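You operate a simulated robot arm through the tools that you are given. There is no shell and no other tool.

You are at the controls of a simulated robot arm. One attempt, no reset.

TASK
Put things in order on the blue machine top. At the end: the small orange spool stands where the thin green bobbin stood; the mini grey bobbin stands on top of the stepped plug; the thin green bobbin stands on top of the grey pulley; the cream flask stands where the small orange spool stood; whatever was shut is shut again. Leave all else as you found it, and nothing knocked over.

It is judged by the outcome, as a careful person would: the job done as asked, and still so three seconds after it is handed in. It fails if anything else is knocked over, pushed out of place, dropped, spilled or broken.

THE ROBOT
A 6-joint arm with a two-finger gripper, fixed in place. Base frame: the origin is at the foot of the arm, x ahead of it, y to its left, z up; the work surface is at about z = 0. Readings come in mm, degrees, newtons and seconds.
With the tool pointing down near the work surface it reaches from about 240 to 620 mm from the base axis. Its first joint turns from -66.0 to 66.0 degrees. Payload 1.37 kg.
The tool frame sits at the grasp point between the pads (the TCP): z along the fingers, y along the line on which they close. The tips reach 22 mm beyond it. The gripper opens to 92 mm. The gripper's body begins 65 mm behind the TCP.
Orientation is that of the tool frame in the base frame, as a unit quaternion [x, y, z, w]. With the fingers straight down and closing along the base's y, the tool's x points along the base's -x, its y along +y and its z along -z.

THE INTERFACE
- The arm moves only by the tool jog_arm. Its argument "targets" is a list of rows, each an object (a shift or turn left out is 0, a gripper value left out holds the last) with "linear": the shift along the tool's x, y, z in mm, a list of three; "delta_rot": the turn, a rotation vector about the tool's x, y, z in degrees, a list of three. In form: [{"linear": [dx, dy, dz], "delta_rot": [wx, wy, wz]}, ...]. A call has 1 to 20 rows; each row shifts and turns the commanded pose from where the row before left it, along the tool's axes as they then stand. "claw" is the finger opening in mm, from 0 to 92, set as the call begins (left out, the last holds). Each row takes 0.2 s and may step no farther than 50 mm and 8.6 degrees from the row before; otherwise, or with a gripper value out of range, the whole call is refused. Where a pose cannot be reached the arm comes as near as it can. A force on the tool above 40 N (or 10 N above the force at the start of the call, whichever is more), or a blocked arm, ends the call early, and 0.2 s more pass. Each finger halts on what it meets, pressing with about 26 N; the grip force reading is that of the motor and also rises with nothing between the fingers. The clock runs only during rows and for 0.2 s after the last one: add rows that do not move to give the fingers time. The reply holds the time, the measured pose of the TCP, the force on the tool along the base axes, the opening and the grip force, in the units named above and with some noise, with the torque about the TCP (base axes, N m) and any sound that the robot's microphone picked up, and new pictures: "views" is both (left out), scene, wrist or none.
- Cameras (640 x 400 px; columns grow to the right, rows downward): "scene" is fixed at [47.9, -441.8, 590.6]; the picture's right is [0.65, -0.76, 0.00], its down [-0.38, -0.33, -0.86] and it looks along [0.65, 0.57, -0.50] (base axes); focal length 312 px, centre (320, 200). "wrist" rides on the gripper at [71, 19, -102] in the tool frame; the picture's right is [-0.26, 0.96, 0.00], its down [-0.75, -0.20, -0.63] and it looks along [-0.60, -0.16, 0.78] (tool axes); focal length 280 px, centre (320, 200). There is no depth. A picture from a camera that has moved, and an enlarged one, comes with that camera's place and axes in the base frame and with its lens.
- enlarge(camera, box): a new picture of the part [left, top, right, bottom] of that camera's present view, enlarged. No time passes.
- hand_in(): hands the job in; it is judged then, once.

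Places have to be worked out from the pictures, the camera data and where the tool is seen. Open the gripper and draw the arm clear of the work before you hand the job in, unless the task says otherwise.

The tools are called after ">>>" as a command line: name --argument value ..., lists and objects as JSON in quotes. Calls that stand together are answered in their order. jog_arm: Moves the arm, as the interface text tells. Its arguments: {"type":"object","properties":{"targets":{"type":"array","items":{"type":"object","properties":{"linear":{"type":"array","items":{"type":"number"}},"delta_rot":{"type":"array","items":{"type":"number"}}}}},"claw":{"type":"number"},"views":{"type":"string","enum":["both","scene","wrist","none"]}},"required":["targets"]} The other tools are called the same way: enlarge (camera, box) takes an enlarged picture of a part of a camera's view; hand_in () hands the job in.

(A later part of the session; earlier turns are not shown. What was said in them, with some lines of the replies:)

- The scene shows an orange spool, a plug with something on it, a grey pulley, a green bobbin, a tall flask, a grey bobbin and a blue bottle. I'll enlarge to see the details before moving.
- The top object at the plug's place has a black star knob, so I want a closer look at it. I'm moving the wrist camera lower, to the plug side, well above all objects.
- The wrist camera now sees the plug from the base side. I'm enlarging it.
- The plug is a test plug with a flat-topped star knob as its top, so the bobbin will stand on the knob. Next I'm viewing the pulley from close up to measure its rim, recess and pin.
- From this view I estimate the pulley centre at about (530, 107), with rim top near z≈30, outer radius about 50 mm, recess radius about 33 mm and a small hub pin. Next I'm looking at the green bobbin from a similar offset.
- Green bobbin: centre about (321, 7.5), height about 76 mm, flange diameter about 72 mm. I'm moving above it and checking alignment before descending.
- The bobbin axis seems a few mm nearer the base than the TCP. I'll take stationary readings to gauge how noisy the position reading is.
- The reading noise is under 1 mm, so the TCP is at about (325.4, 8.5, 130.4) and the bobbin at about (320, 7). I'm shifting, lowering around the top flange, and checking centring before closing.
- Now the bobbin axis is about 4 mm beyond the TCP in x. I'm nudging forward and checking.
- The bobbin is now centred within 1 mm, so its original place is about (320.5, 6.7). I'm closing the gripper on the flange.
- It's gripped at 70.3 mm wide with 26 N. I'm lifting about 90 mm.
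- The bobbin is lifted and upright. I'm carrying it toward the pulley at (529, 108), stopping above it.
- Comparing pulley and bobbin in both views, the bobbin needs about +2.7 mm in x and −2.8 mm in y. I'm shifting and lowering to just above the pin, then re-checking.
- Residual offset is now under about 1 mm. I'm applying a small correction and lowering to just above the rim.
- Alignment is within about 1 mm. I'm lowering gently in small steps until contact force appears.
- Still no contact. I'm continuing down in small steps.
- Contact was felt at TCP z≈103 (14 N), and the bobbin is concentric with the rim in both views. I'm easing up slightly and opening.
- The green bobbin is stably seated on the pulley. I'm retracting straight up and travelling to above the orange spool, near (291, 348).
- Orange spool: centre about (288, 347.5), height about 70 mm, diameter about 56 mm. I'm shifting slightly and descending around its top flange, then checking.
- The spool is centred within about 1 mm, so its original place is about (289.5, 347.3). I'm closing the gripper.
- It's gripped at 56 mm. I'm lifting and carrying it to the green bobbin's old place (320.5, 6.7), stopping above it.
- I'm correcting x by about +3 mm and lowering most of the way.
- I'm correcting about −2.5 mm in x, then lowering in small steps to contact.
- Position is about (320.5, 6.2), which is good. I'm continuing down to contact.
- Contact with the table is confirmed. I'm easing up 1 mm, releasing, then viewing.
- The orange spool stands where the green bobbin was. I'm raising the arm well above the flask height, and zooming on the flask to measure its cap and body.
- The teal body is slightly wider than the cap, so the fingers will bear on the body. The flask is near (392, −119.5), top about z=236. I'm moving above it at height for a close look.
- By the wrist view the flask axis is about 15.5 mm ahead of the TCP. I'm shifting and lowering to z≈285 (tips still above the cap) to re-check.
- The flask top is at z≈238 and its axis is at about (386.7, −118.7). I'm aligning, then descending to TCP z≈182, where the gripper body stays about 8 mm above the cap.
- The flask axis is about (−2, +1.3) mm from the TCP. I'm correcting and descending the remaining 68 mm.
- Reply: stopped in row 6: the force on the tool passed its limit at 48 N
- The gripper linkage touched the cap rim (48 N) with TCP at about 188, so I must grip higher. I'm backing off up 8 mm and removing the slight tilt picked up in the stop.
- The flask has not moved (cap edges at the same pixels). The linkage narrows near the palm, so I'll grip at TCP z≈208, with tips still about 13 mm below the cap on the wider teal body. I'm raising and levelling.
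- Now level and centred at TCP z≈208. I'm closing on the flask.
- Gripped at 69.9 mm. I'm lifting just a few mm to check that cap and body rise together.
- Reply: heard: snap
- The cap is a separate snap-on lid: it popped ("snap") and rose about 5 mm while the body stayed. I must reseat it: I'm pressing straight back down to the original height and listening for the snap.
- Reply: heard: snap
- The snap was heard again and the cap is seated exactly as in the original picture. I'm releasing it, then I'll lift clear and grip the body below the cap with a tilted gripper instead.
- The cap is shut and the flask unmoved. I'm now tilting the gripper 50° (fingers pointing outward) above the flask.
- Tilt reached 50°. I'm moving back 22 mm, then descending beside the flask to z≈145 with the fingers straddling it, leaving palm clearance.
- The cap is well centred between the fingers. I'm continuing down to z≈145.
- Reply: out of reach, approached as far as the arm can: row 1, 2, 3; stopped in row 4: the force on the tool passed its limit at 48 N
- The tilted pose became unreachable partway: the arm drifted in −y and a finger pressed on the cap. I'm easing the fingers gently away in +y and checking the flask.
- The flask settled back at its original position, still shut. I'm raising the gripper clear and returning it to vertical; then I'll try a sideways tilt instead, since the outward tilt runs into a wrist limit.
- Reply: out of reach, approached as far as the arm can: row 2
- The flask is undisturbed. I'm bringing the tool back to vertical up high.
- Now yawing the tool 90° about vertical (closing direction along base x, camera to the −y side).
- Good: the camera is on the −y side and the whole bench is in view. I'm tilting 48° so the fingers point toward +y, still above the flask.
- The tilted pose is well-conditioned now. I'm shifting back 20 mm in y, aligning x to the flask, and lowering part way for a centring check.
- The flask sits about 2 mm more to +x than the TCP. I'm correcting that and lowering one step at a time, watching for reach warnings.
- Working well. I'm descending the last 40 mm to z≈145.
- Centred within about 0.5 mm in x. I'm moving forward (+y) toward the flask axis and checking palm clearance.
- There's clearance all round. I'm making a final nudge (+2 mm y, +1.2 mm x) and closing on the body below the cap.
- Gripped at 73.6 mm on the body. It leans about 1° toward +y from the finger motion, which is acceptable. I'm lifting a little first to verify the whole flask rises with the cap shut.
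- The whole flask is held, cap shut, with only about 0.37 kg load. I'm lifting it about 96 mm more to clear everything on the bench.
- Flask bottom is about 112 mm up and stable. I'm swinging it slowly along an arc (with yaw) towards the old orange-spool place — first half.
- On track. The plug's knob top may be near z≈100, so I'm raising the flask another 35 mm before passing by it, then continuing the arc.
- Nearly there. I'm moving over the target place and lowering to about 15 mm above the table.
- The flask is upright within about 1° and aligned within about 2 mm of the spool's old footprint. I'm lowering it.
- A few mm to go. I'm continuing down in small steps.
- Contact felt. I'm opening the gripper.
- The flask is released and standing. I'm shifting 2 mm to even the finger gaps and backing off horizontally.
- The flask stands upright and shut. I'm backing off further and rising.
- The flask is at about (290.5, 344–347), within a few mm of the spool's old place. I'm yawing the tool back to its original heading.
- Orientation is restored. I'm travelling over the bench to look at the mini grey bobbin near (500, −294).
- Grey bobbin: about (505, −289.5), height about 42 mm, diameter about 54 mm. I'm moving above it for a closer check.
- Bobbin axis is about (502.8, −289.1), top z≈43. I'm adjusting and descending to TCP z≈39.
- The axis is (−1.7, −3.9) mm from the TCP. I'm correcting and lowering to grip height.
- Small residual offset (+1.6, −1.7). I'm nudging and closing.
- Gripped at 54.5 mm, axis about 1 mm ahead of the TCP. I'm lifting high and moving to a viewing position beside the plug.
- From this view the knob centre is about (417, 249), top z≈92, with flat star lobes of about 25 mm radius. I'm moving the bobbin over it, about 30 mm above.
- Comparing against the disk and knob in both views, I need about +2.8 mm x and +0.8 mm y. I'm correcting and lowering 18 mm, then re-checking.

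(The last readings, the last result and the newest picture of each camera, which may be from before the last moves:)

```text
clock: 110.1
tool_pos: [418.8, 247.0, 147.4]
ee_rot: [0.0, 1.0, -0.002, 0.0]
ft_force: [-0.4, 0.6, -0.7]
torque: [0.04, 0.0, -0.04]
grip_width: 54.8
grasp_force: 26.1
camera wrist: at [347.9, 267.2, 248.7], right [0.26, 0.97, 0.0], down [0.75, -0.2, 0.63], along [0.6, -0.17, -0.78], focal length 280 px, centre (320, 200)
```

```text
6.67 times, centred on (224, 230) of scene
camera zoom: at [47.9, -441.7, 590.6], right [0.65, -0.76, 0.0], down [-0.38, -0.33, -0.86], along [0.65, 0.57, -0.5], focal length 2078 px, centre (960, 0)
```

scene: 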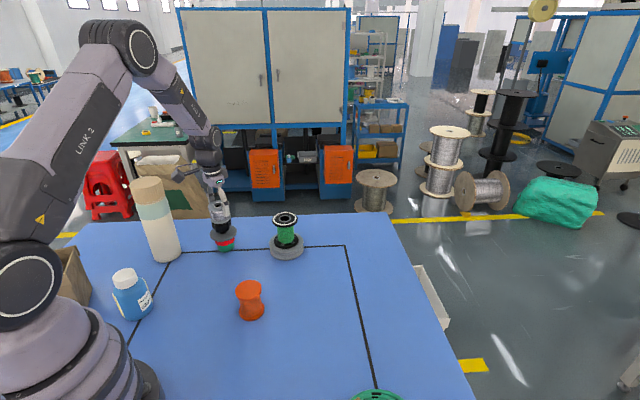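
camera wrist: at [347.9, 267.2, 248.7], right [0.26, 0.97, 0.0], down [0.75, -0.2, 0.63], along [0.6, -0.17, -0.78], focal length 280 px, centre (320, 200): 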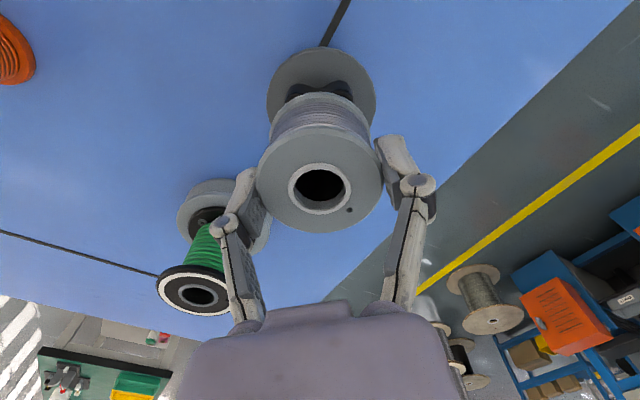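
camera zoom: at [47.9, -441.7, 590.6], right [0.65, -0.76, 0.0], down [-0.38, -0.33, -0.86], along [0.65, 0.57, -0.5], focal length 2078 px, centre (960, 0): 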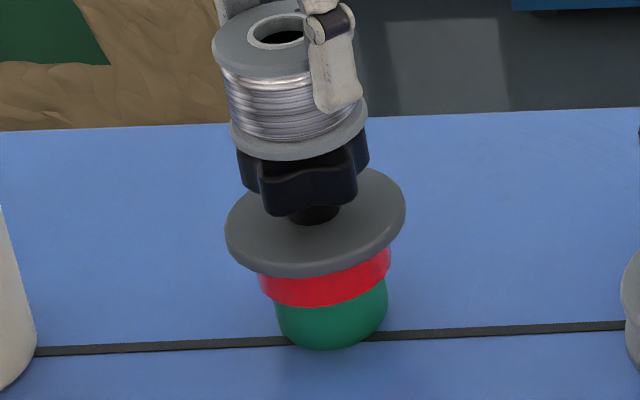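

Now nearly concentric. I'm applying a last (+1, +0.8) mm and lowering near contact.

>>> jog_arm --targets '[{"linear": [-1.0, 0.9, 0]}, {}, {"linear": [0, 0, 4]}, {"linear": [0, 0, 4]}, {}]' --views "both"

>>> enlarge --camera "wrist" --box '[220, 20, 420, 145]'

>>> enlarge --camera "scene" --box '[176, 200, 272, 260]'

```text
clock: 111.3
tool_pos: [418.3, 246.9, 138.4]
ee_rot: [0.0, 1.0, -0.001, 0.0]
ft_force: [0.2, 0.3, -1.1]
torque: [-0.03, 0.0, 0.03]
grip_width: 54.6
grasp_force: 25.6
camera wrist: at [348.4, 267.1, 240.6], right [0.26, 0.97, 0.0], down [0.75, -0.2, 0.63], along [0.6, -0.17, -0.78], focal length 280 px, centre (320, 200)
```

scene: 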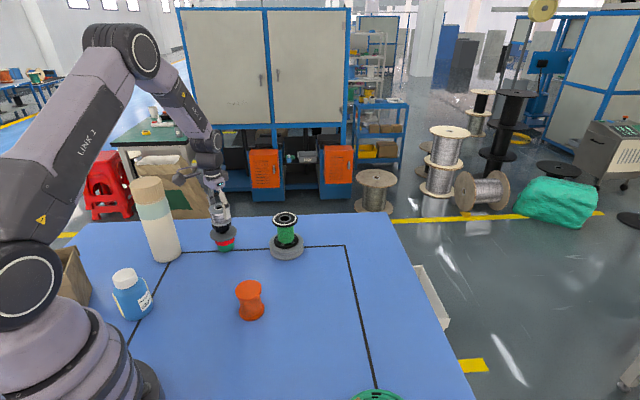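
wrist: 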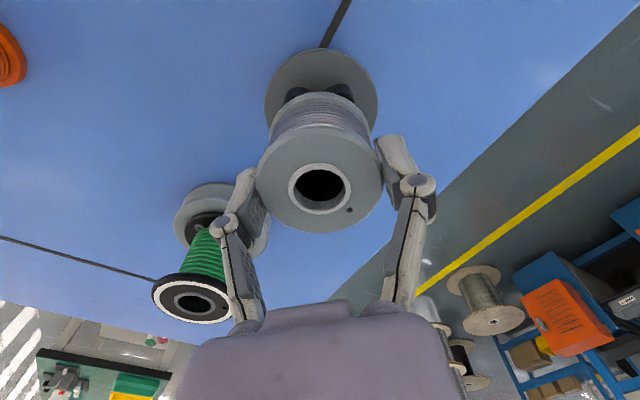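

```text
3.20 times, centred on (320, 82) of wrist
camera zoom: at [348.4, 267.1, 240.6], right [0.26, 0.97, 0.0], down [0.75, -0.2, 0.63], along [0.6, -0.17, -0.78], focal length 897 px, centre (320, 576)
```

zoom: 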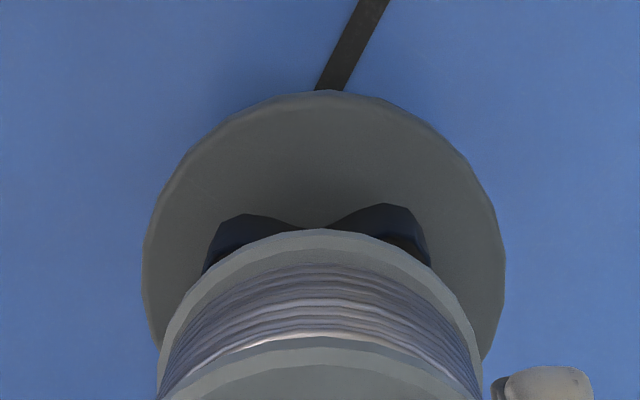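

```text
6.67 times, centred on (224, 230) of scene
camera zoom: at [47.9, -441.7, 590.6], right [0.65, -0.76, 0.0], down [-0.38, -0.33, -0.86], along [0.65, 0.57, -0.5], focal length 2078 px, centre (960, 0)
```

zoom: 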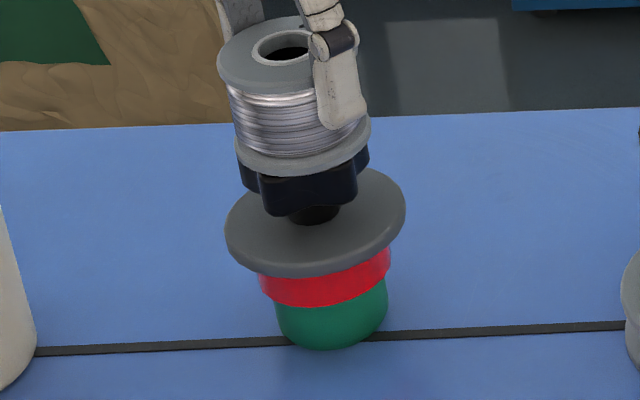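

About +1 mm in y remains. I'm correcting it and lowering in 1.5 mm steps to contact.

>>> jog_arm --targets '[{"linear": [0, 1.2, 0]}, {}, {"linear": [0, 0, 1.5]}, {}]' --views "none"

>>> jog_arm --targets '[{"linear": [0, 0, 1.5]}, {}]' --views "none"

>>> jog_arm --targets '[{"linear": [0, 0, 1.0]}, {}]' --views "scene"

>>> enlarge --camera "scene" --box '[176, 200, 272, 260]'

```text
clock: 112.3
tool_pos: [419.6, 248.1, 138.0]
ee_rot: [0.0, 1.0, 0.0, 0.0]
ft_force: [-3.5, -1.5, 12.0]
torque: [-0.04, 0.31, 0.01]
grip_width: 54.7
grasp_force: 26.2
```

```text
clock: 112.9
tool_pos: [419.8, 248.3, 135.4]
ee_rot: [0.0, 1.0, -0.001, 0.001]
ft_force: [0.1, 0.4, 15.7]
torque: [0.03, -0.17, -0.06]
grip_width: 54.6
grasp_force: 25.6
```

```text
clock: 113.5
tool_pos: [418.6, 248.6, 135.7]
ee_rot: [-0.001, 1.0, -0.001, 0.001]
ft_force: [3.2, -0.4, 14.5]
torque: [0.02, -0.16, -0.05]
grip_width: 54.5
grasp_force: 25.5
```

scene: 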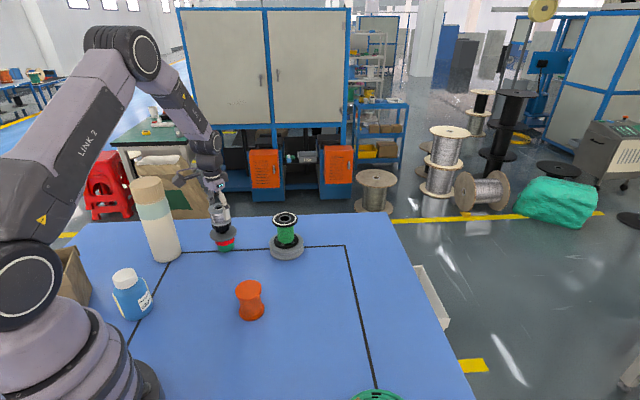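

```text
6.67 times, centred on (224, 230) of scene
camera zoom: at [47.8, -441.8, 590.5], right [0.65, -0.76, 0.0], down [-0.38, -0.33, -0.86], along [0.65, 0.57, -0.5], focal length 2078 px, centre (960, 0)
```

zoom: 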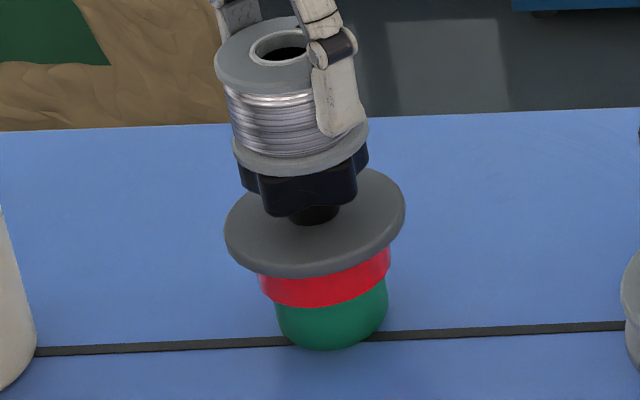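

It's seated on the knob (about 15 N) and the plug is undisturbed. I'm easing up 1 mm and releasing.

>>> jog_arm --targets '[{"linear": [0, 0, -1.2]}, {}]' --views "none"

>>> jog_arm --targets '[{}, {}, {}, {}, {}]' --claw 80 --views "both"

>>> enlarge --camera "scene" --box '[176, 200, 272, 260]'

>>> enlarge --camera "wrist" --box '[160, 20, 480, 220]'

```text
clock: 114.1
tool_pos: [417.2, 247.8, 135.0]
ee_rot: [0.0, 1.0, -0.002, -0.002]
ft_force: [0.7, 1.0, 0.1]
torque: [0.01, -0.03, -0.02]
grip_width: 54.3
grasp_force: 26.0
```

```text
clock: 115.3
tool_pos: [418.4, 247.4, 136.5]
ee_rot: [0.0, 1.0, -0.001, 0.0]
ft_force: [0.2, -0.5, 0.4]
torque: [0.03, -0.01, 0.01]
grip_width: 80.2
grasp_force: 0.0
camera wrist: at [347.9, 268.8, 237.7], right [0.26, 0.97, 0.0], down [0.75, -0.2, 0.63], along [0.6, -0.17, -0.78], focal length 280 px, centre (320, 200)
```

scene: 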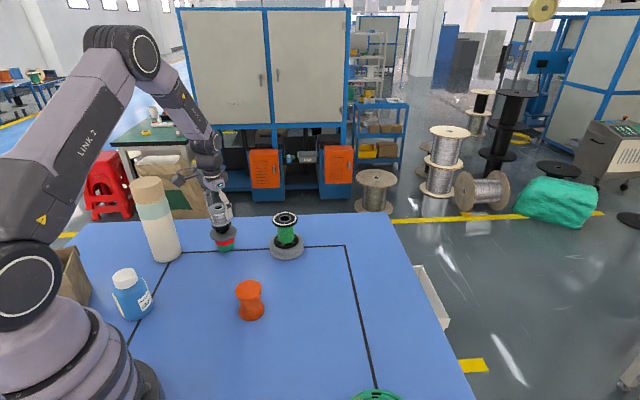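
wrist: 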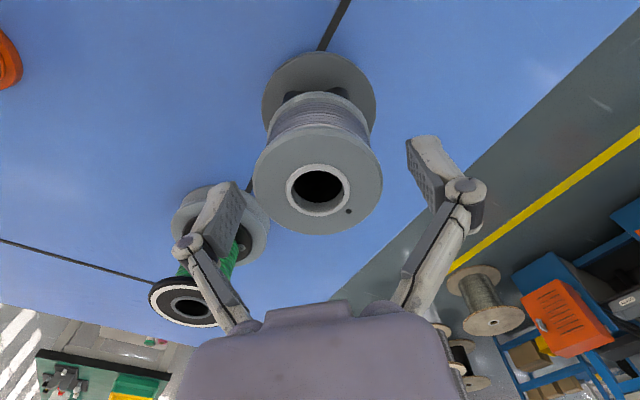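

```text
6.67 times, centred on (224, 230) of scene
camera zoom: at [47.9, -441.8, 590.6], right [0.65, -0.76, 0.0], down [-0.38, -0.33, -0.86], along [0.65, 0.57, -0.5], focal length 2078 px, centre (960, 0)
```

zoom: 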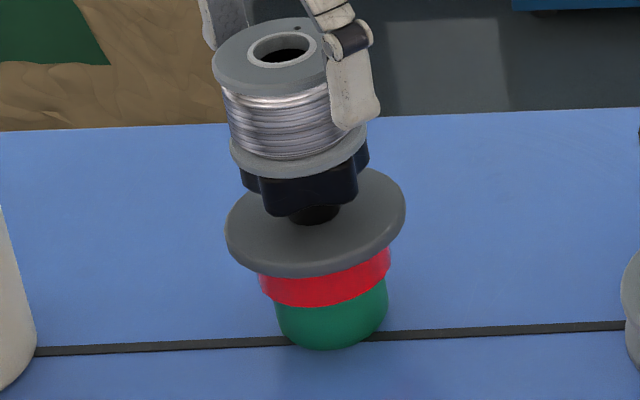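

```text
2.00 times, centred on (320, 120) of wrist
camera zoom: at [347.9, 268.8, 237.7], right [0.26, 0.97, 0.0], down [0.75, -0.2, 0.63], along [0.6, -0.17, -0.78], focal length 561 px, centre (320, 360)
```

zoom: 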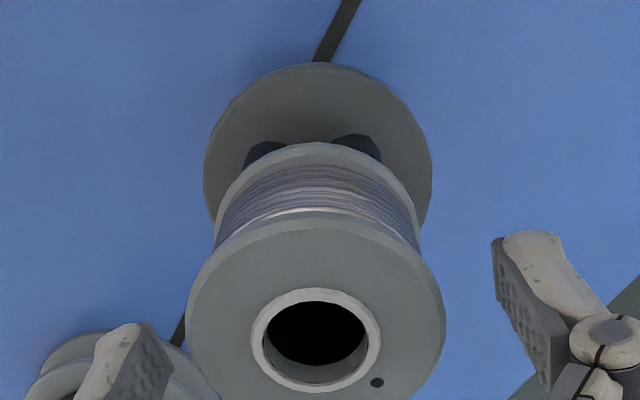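

The bobbin stands level and centred on the plug. I'm rising straight up and moving clear.

>>> jog_arm --targets '[{"linear": [0, 0, -8]}, {"linear": [0, 0, -20]}, {"linear": [0, 0, -35]}, {"linear": [0, 0, -40]}, {"linear": [0, 0, -45]}, {"linear": [10, -40, -20]}, {"linear": [10, -40, 0]}, {"linear": [10, -40, 0]}, {}, {}]' --claw 90 --views "both"

>>> enlarge --camera "scene" --box '[100, 170, 340, 320]'

>>> enlarge --camera "scene" --box '[176, 195, 336, 295]'

>>> enlarge --camera "wrist" --box '[240, 0, 560, 200]'

```text
clock: 117.5
tool_pos: [389.3, 130.2, 302.3]
ee_rot: [0.0, 1.0, 0.0, 0.0]
ft_force: [0.3, -1.4, 0.6]
torque: [0.0, 0.0, -0.01]
grip_width: 90.3
grasp_force: 0.1
camera wrist: at [319.6, 150.5, 404.6], right [0.26, 0.97, 0.0], down [0.75, -0.2, 0.63], along [0.6, -0.17, -0.78], focal length 280 px, centre (320, 200)
```

scene: 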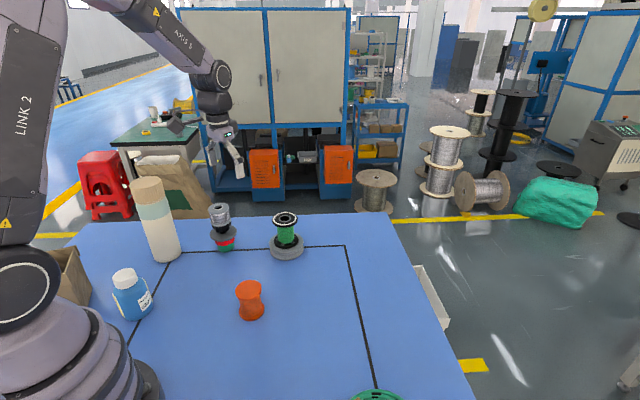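
wrist: 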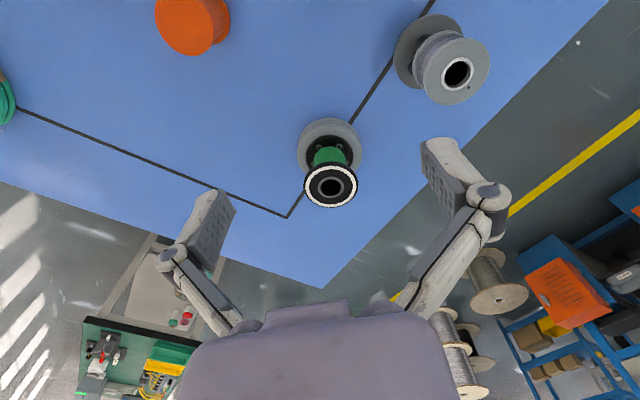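

```text
2.67 times, centred on (220, 245) of scene
camera zoom: at [47.9, -441.8, 590.6], right [0.65, -0.76, 0.0], down [-0.38, -0.33, -0.86], along [0.65, 0.57, -0.5], focal length 831 px, centre (587, 80)
```

zoom: 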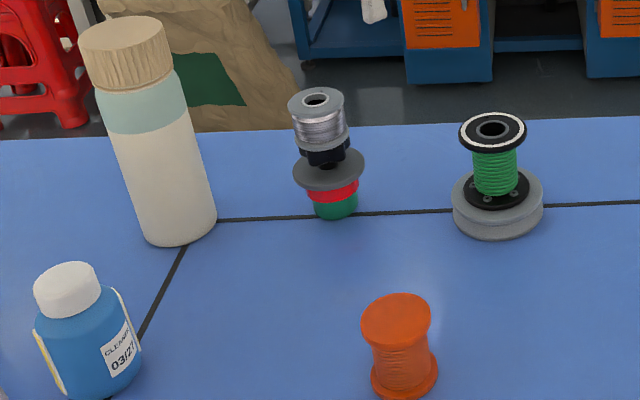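

```text
4.00 times, centred on (256, 245) of scene
camera zoom: at [47.9, -441.8, 590.6], right [0.65, -0.76, 0.0], down [-0.38, -0.33, -0.86], along [0.65, 0.57, -0.5], focal length 1246 px, centre (576, 20)
```

zoom: 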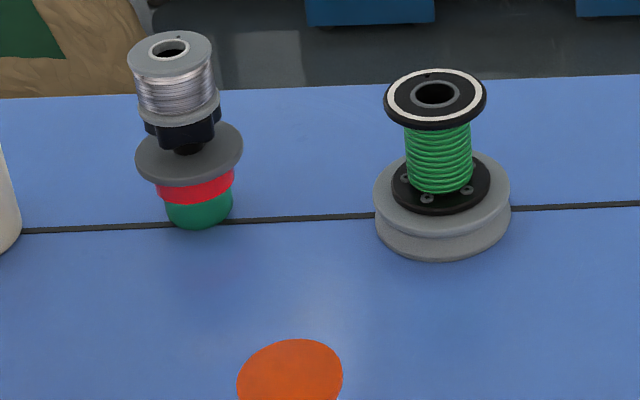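

```text
2.00 times, centred on (400, 100) of wrist
camera zoom: at [319.6, 150.5, 404.6], right [0.26, 0.97, 0.0], down [0.75, -0.2, 0.63], along [0.6, -0.17, -0.78], focal length 561 px, centre (160, 400)
```

zoom: 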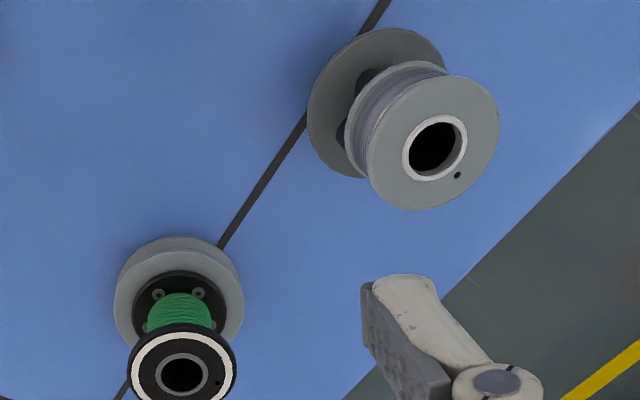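

All four placements look right. I'm taking a last close look at the flask cap and the orange spool.

>>> enlarge --camera "scene" --box '[116, 170, 196, 220]'

>>> enlarge --camera "scene" --box '[200, 260, 296, 330]'

```text
8.00 times, centred on (156, 195) of scene
camera zoom: at [47.9, -441.8, 590.6], right [0.65, -0.76, 0.0], down [-0.38, -0.33, -0.86], along [0.65, 0.57, -0.5], focal length 2493 px, centre (1632, 240)
```

zoom: 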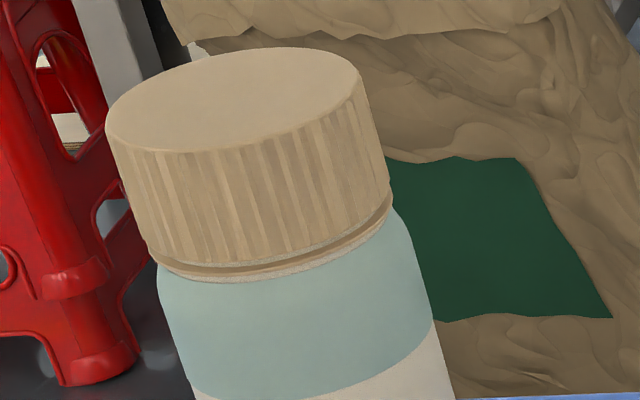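

```text
5.71 times, centred on (248, 295) of scene
camera zoom: at [47.9, -441.8, 590.6], right [0.65, -0.76, 0.0], down [-0.38, -0.33, -0.86], along [0.65, 0.57, -0.5], focal length 1781 px, centre (731, -343)
```

zoom: 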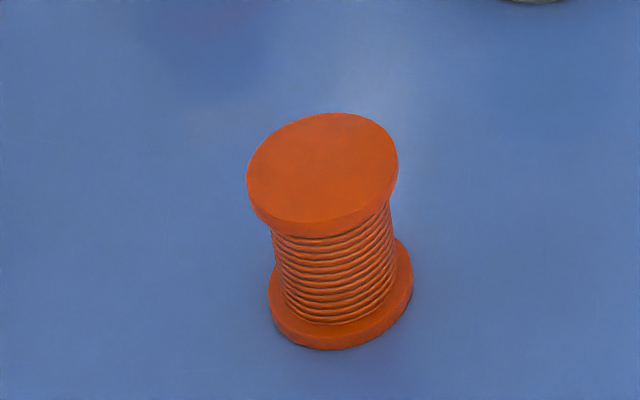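

The cap is seated as in the original view (same thin groove above the teal), the spool stands flat, both bobbins are stable on their supports, and the gripper is open and clear. I'm handing in.

>>> hand_in

```text
The job is handed in.
```

I finished the rearrangement and handed it in with the gripper open and clear of the bench. I haven't seen a verdict. In my last pictures everything was standing and steady.

- **Small orange spool:** it stands where the thin green bobbin stood, within about 1 mm.
- **Thin green bobbin:** it sits on the rim of the grey pulley, centred to about 1 mm.
- **Cream flask:** it stands where the orange spool stood, about 3–5 mm off by my estimates, with its cap on.
- **Mini grey bobbin:** it stands level on the flat star knob on top of the stepped plug, centred to about 1–2 mm.

Three things went wrong with the flask along the way:

- **Gripper contact:** on my first way down, the gripper pressed on the cap with about 48 N. The flask did not move.
- **Cap popped off:** my first grip was on the snap-on cap, which lifted off about 5 mm. I pressed it back down, heard it snap, and it looks the same as at the start. After that I carried the flask by its body.
- **Arm drift:** a tilted approach went out of reach, and a finger leaned on the cap with about 48 N. The flask tipped slightly, then settled back in place.

I saw nothing knocked over or spilled. The pulley and plug looked unmoved in the close-ups, and I saw no change to the rest of the bench.
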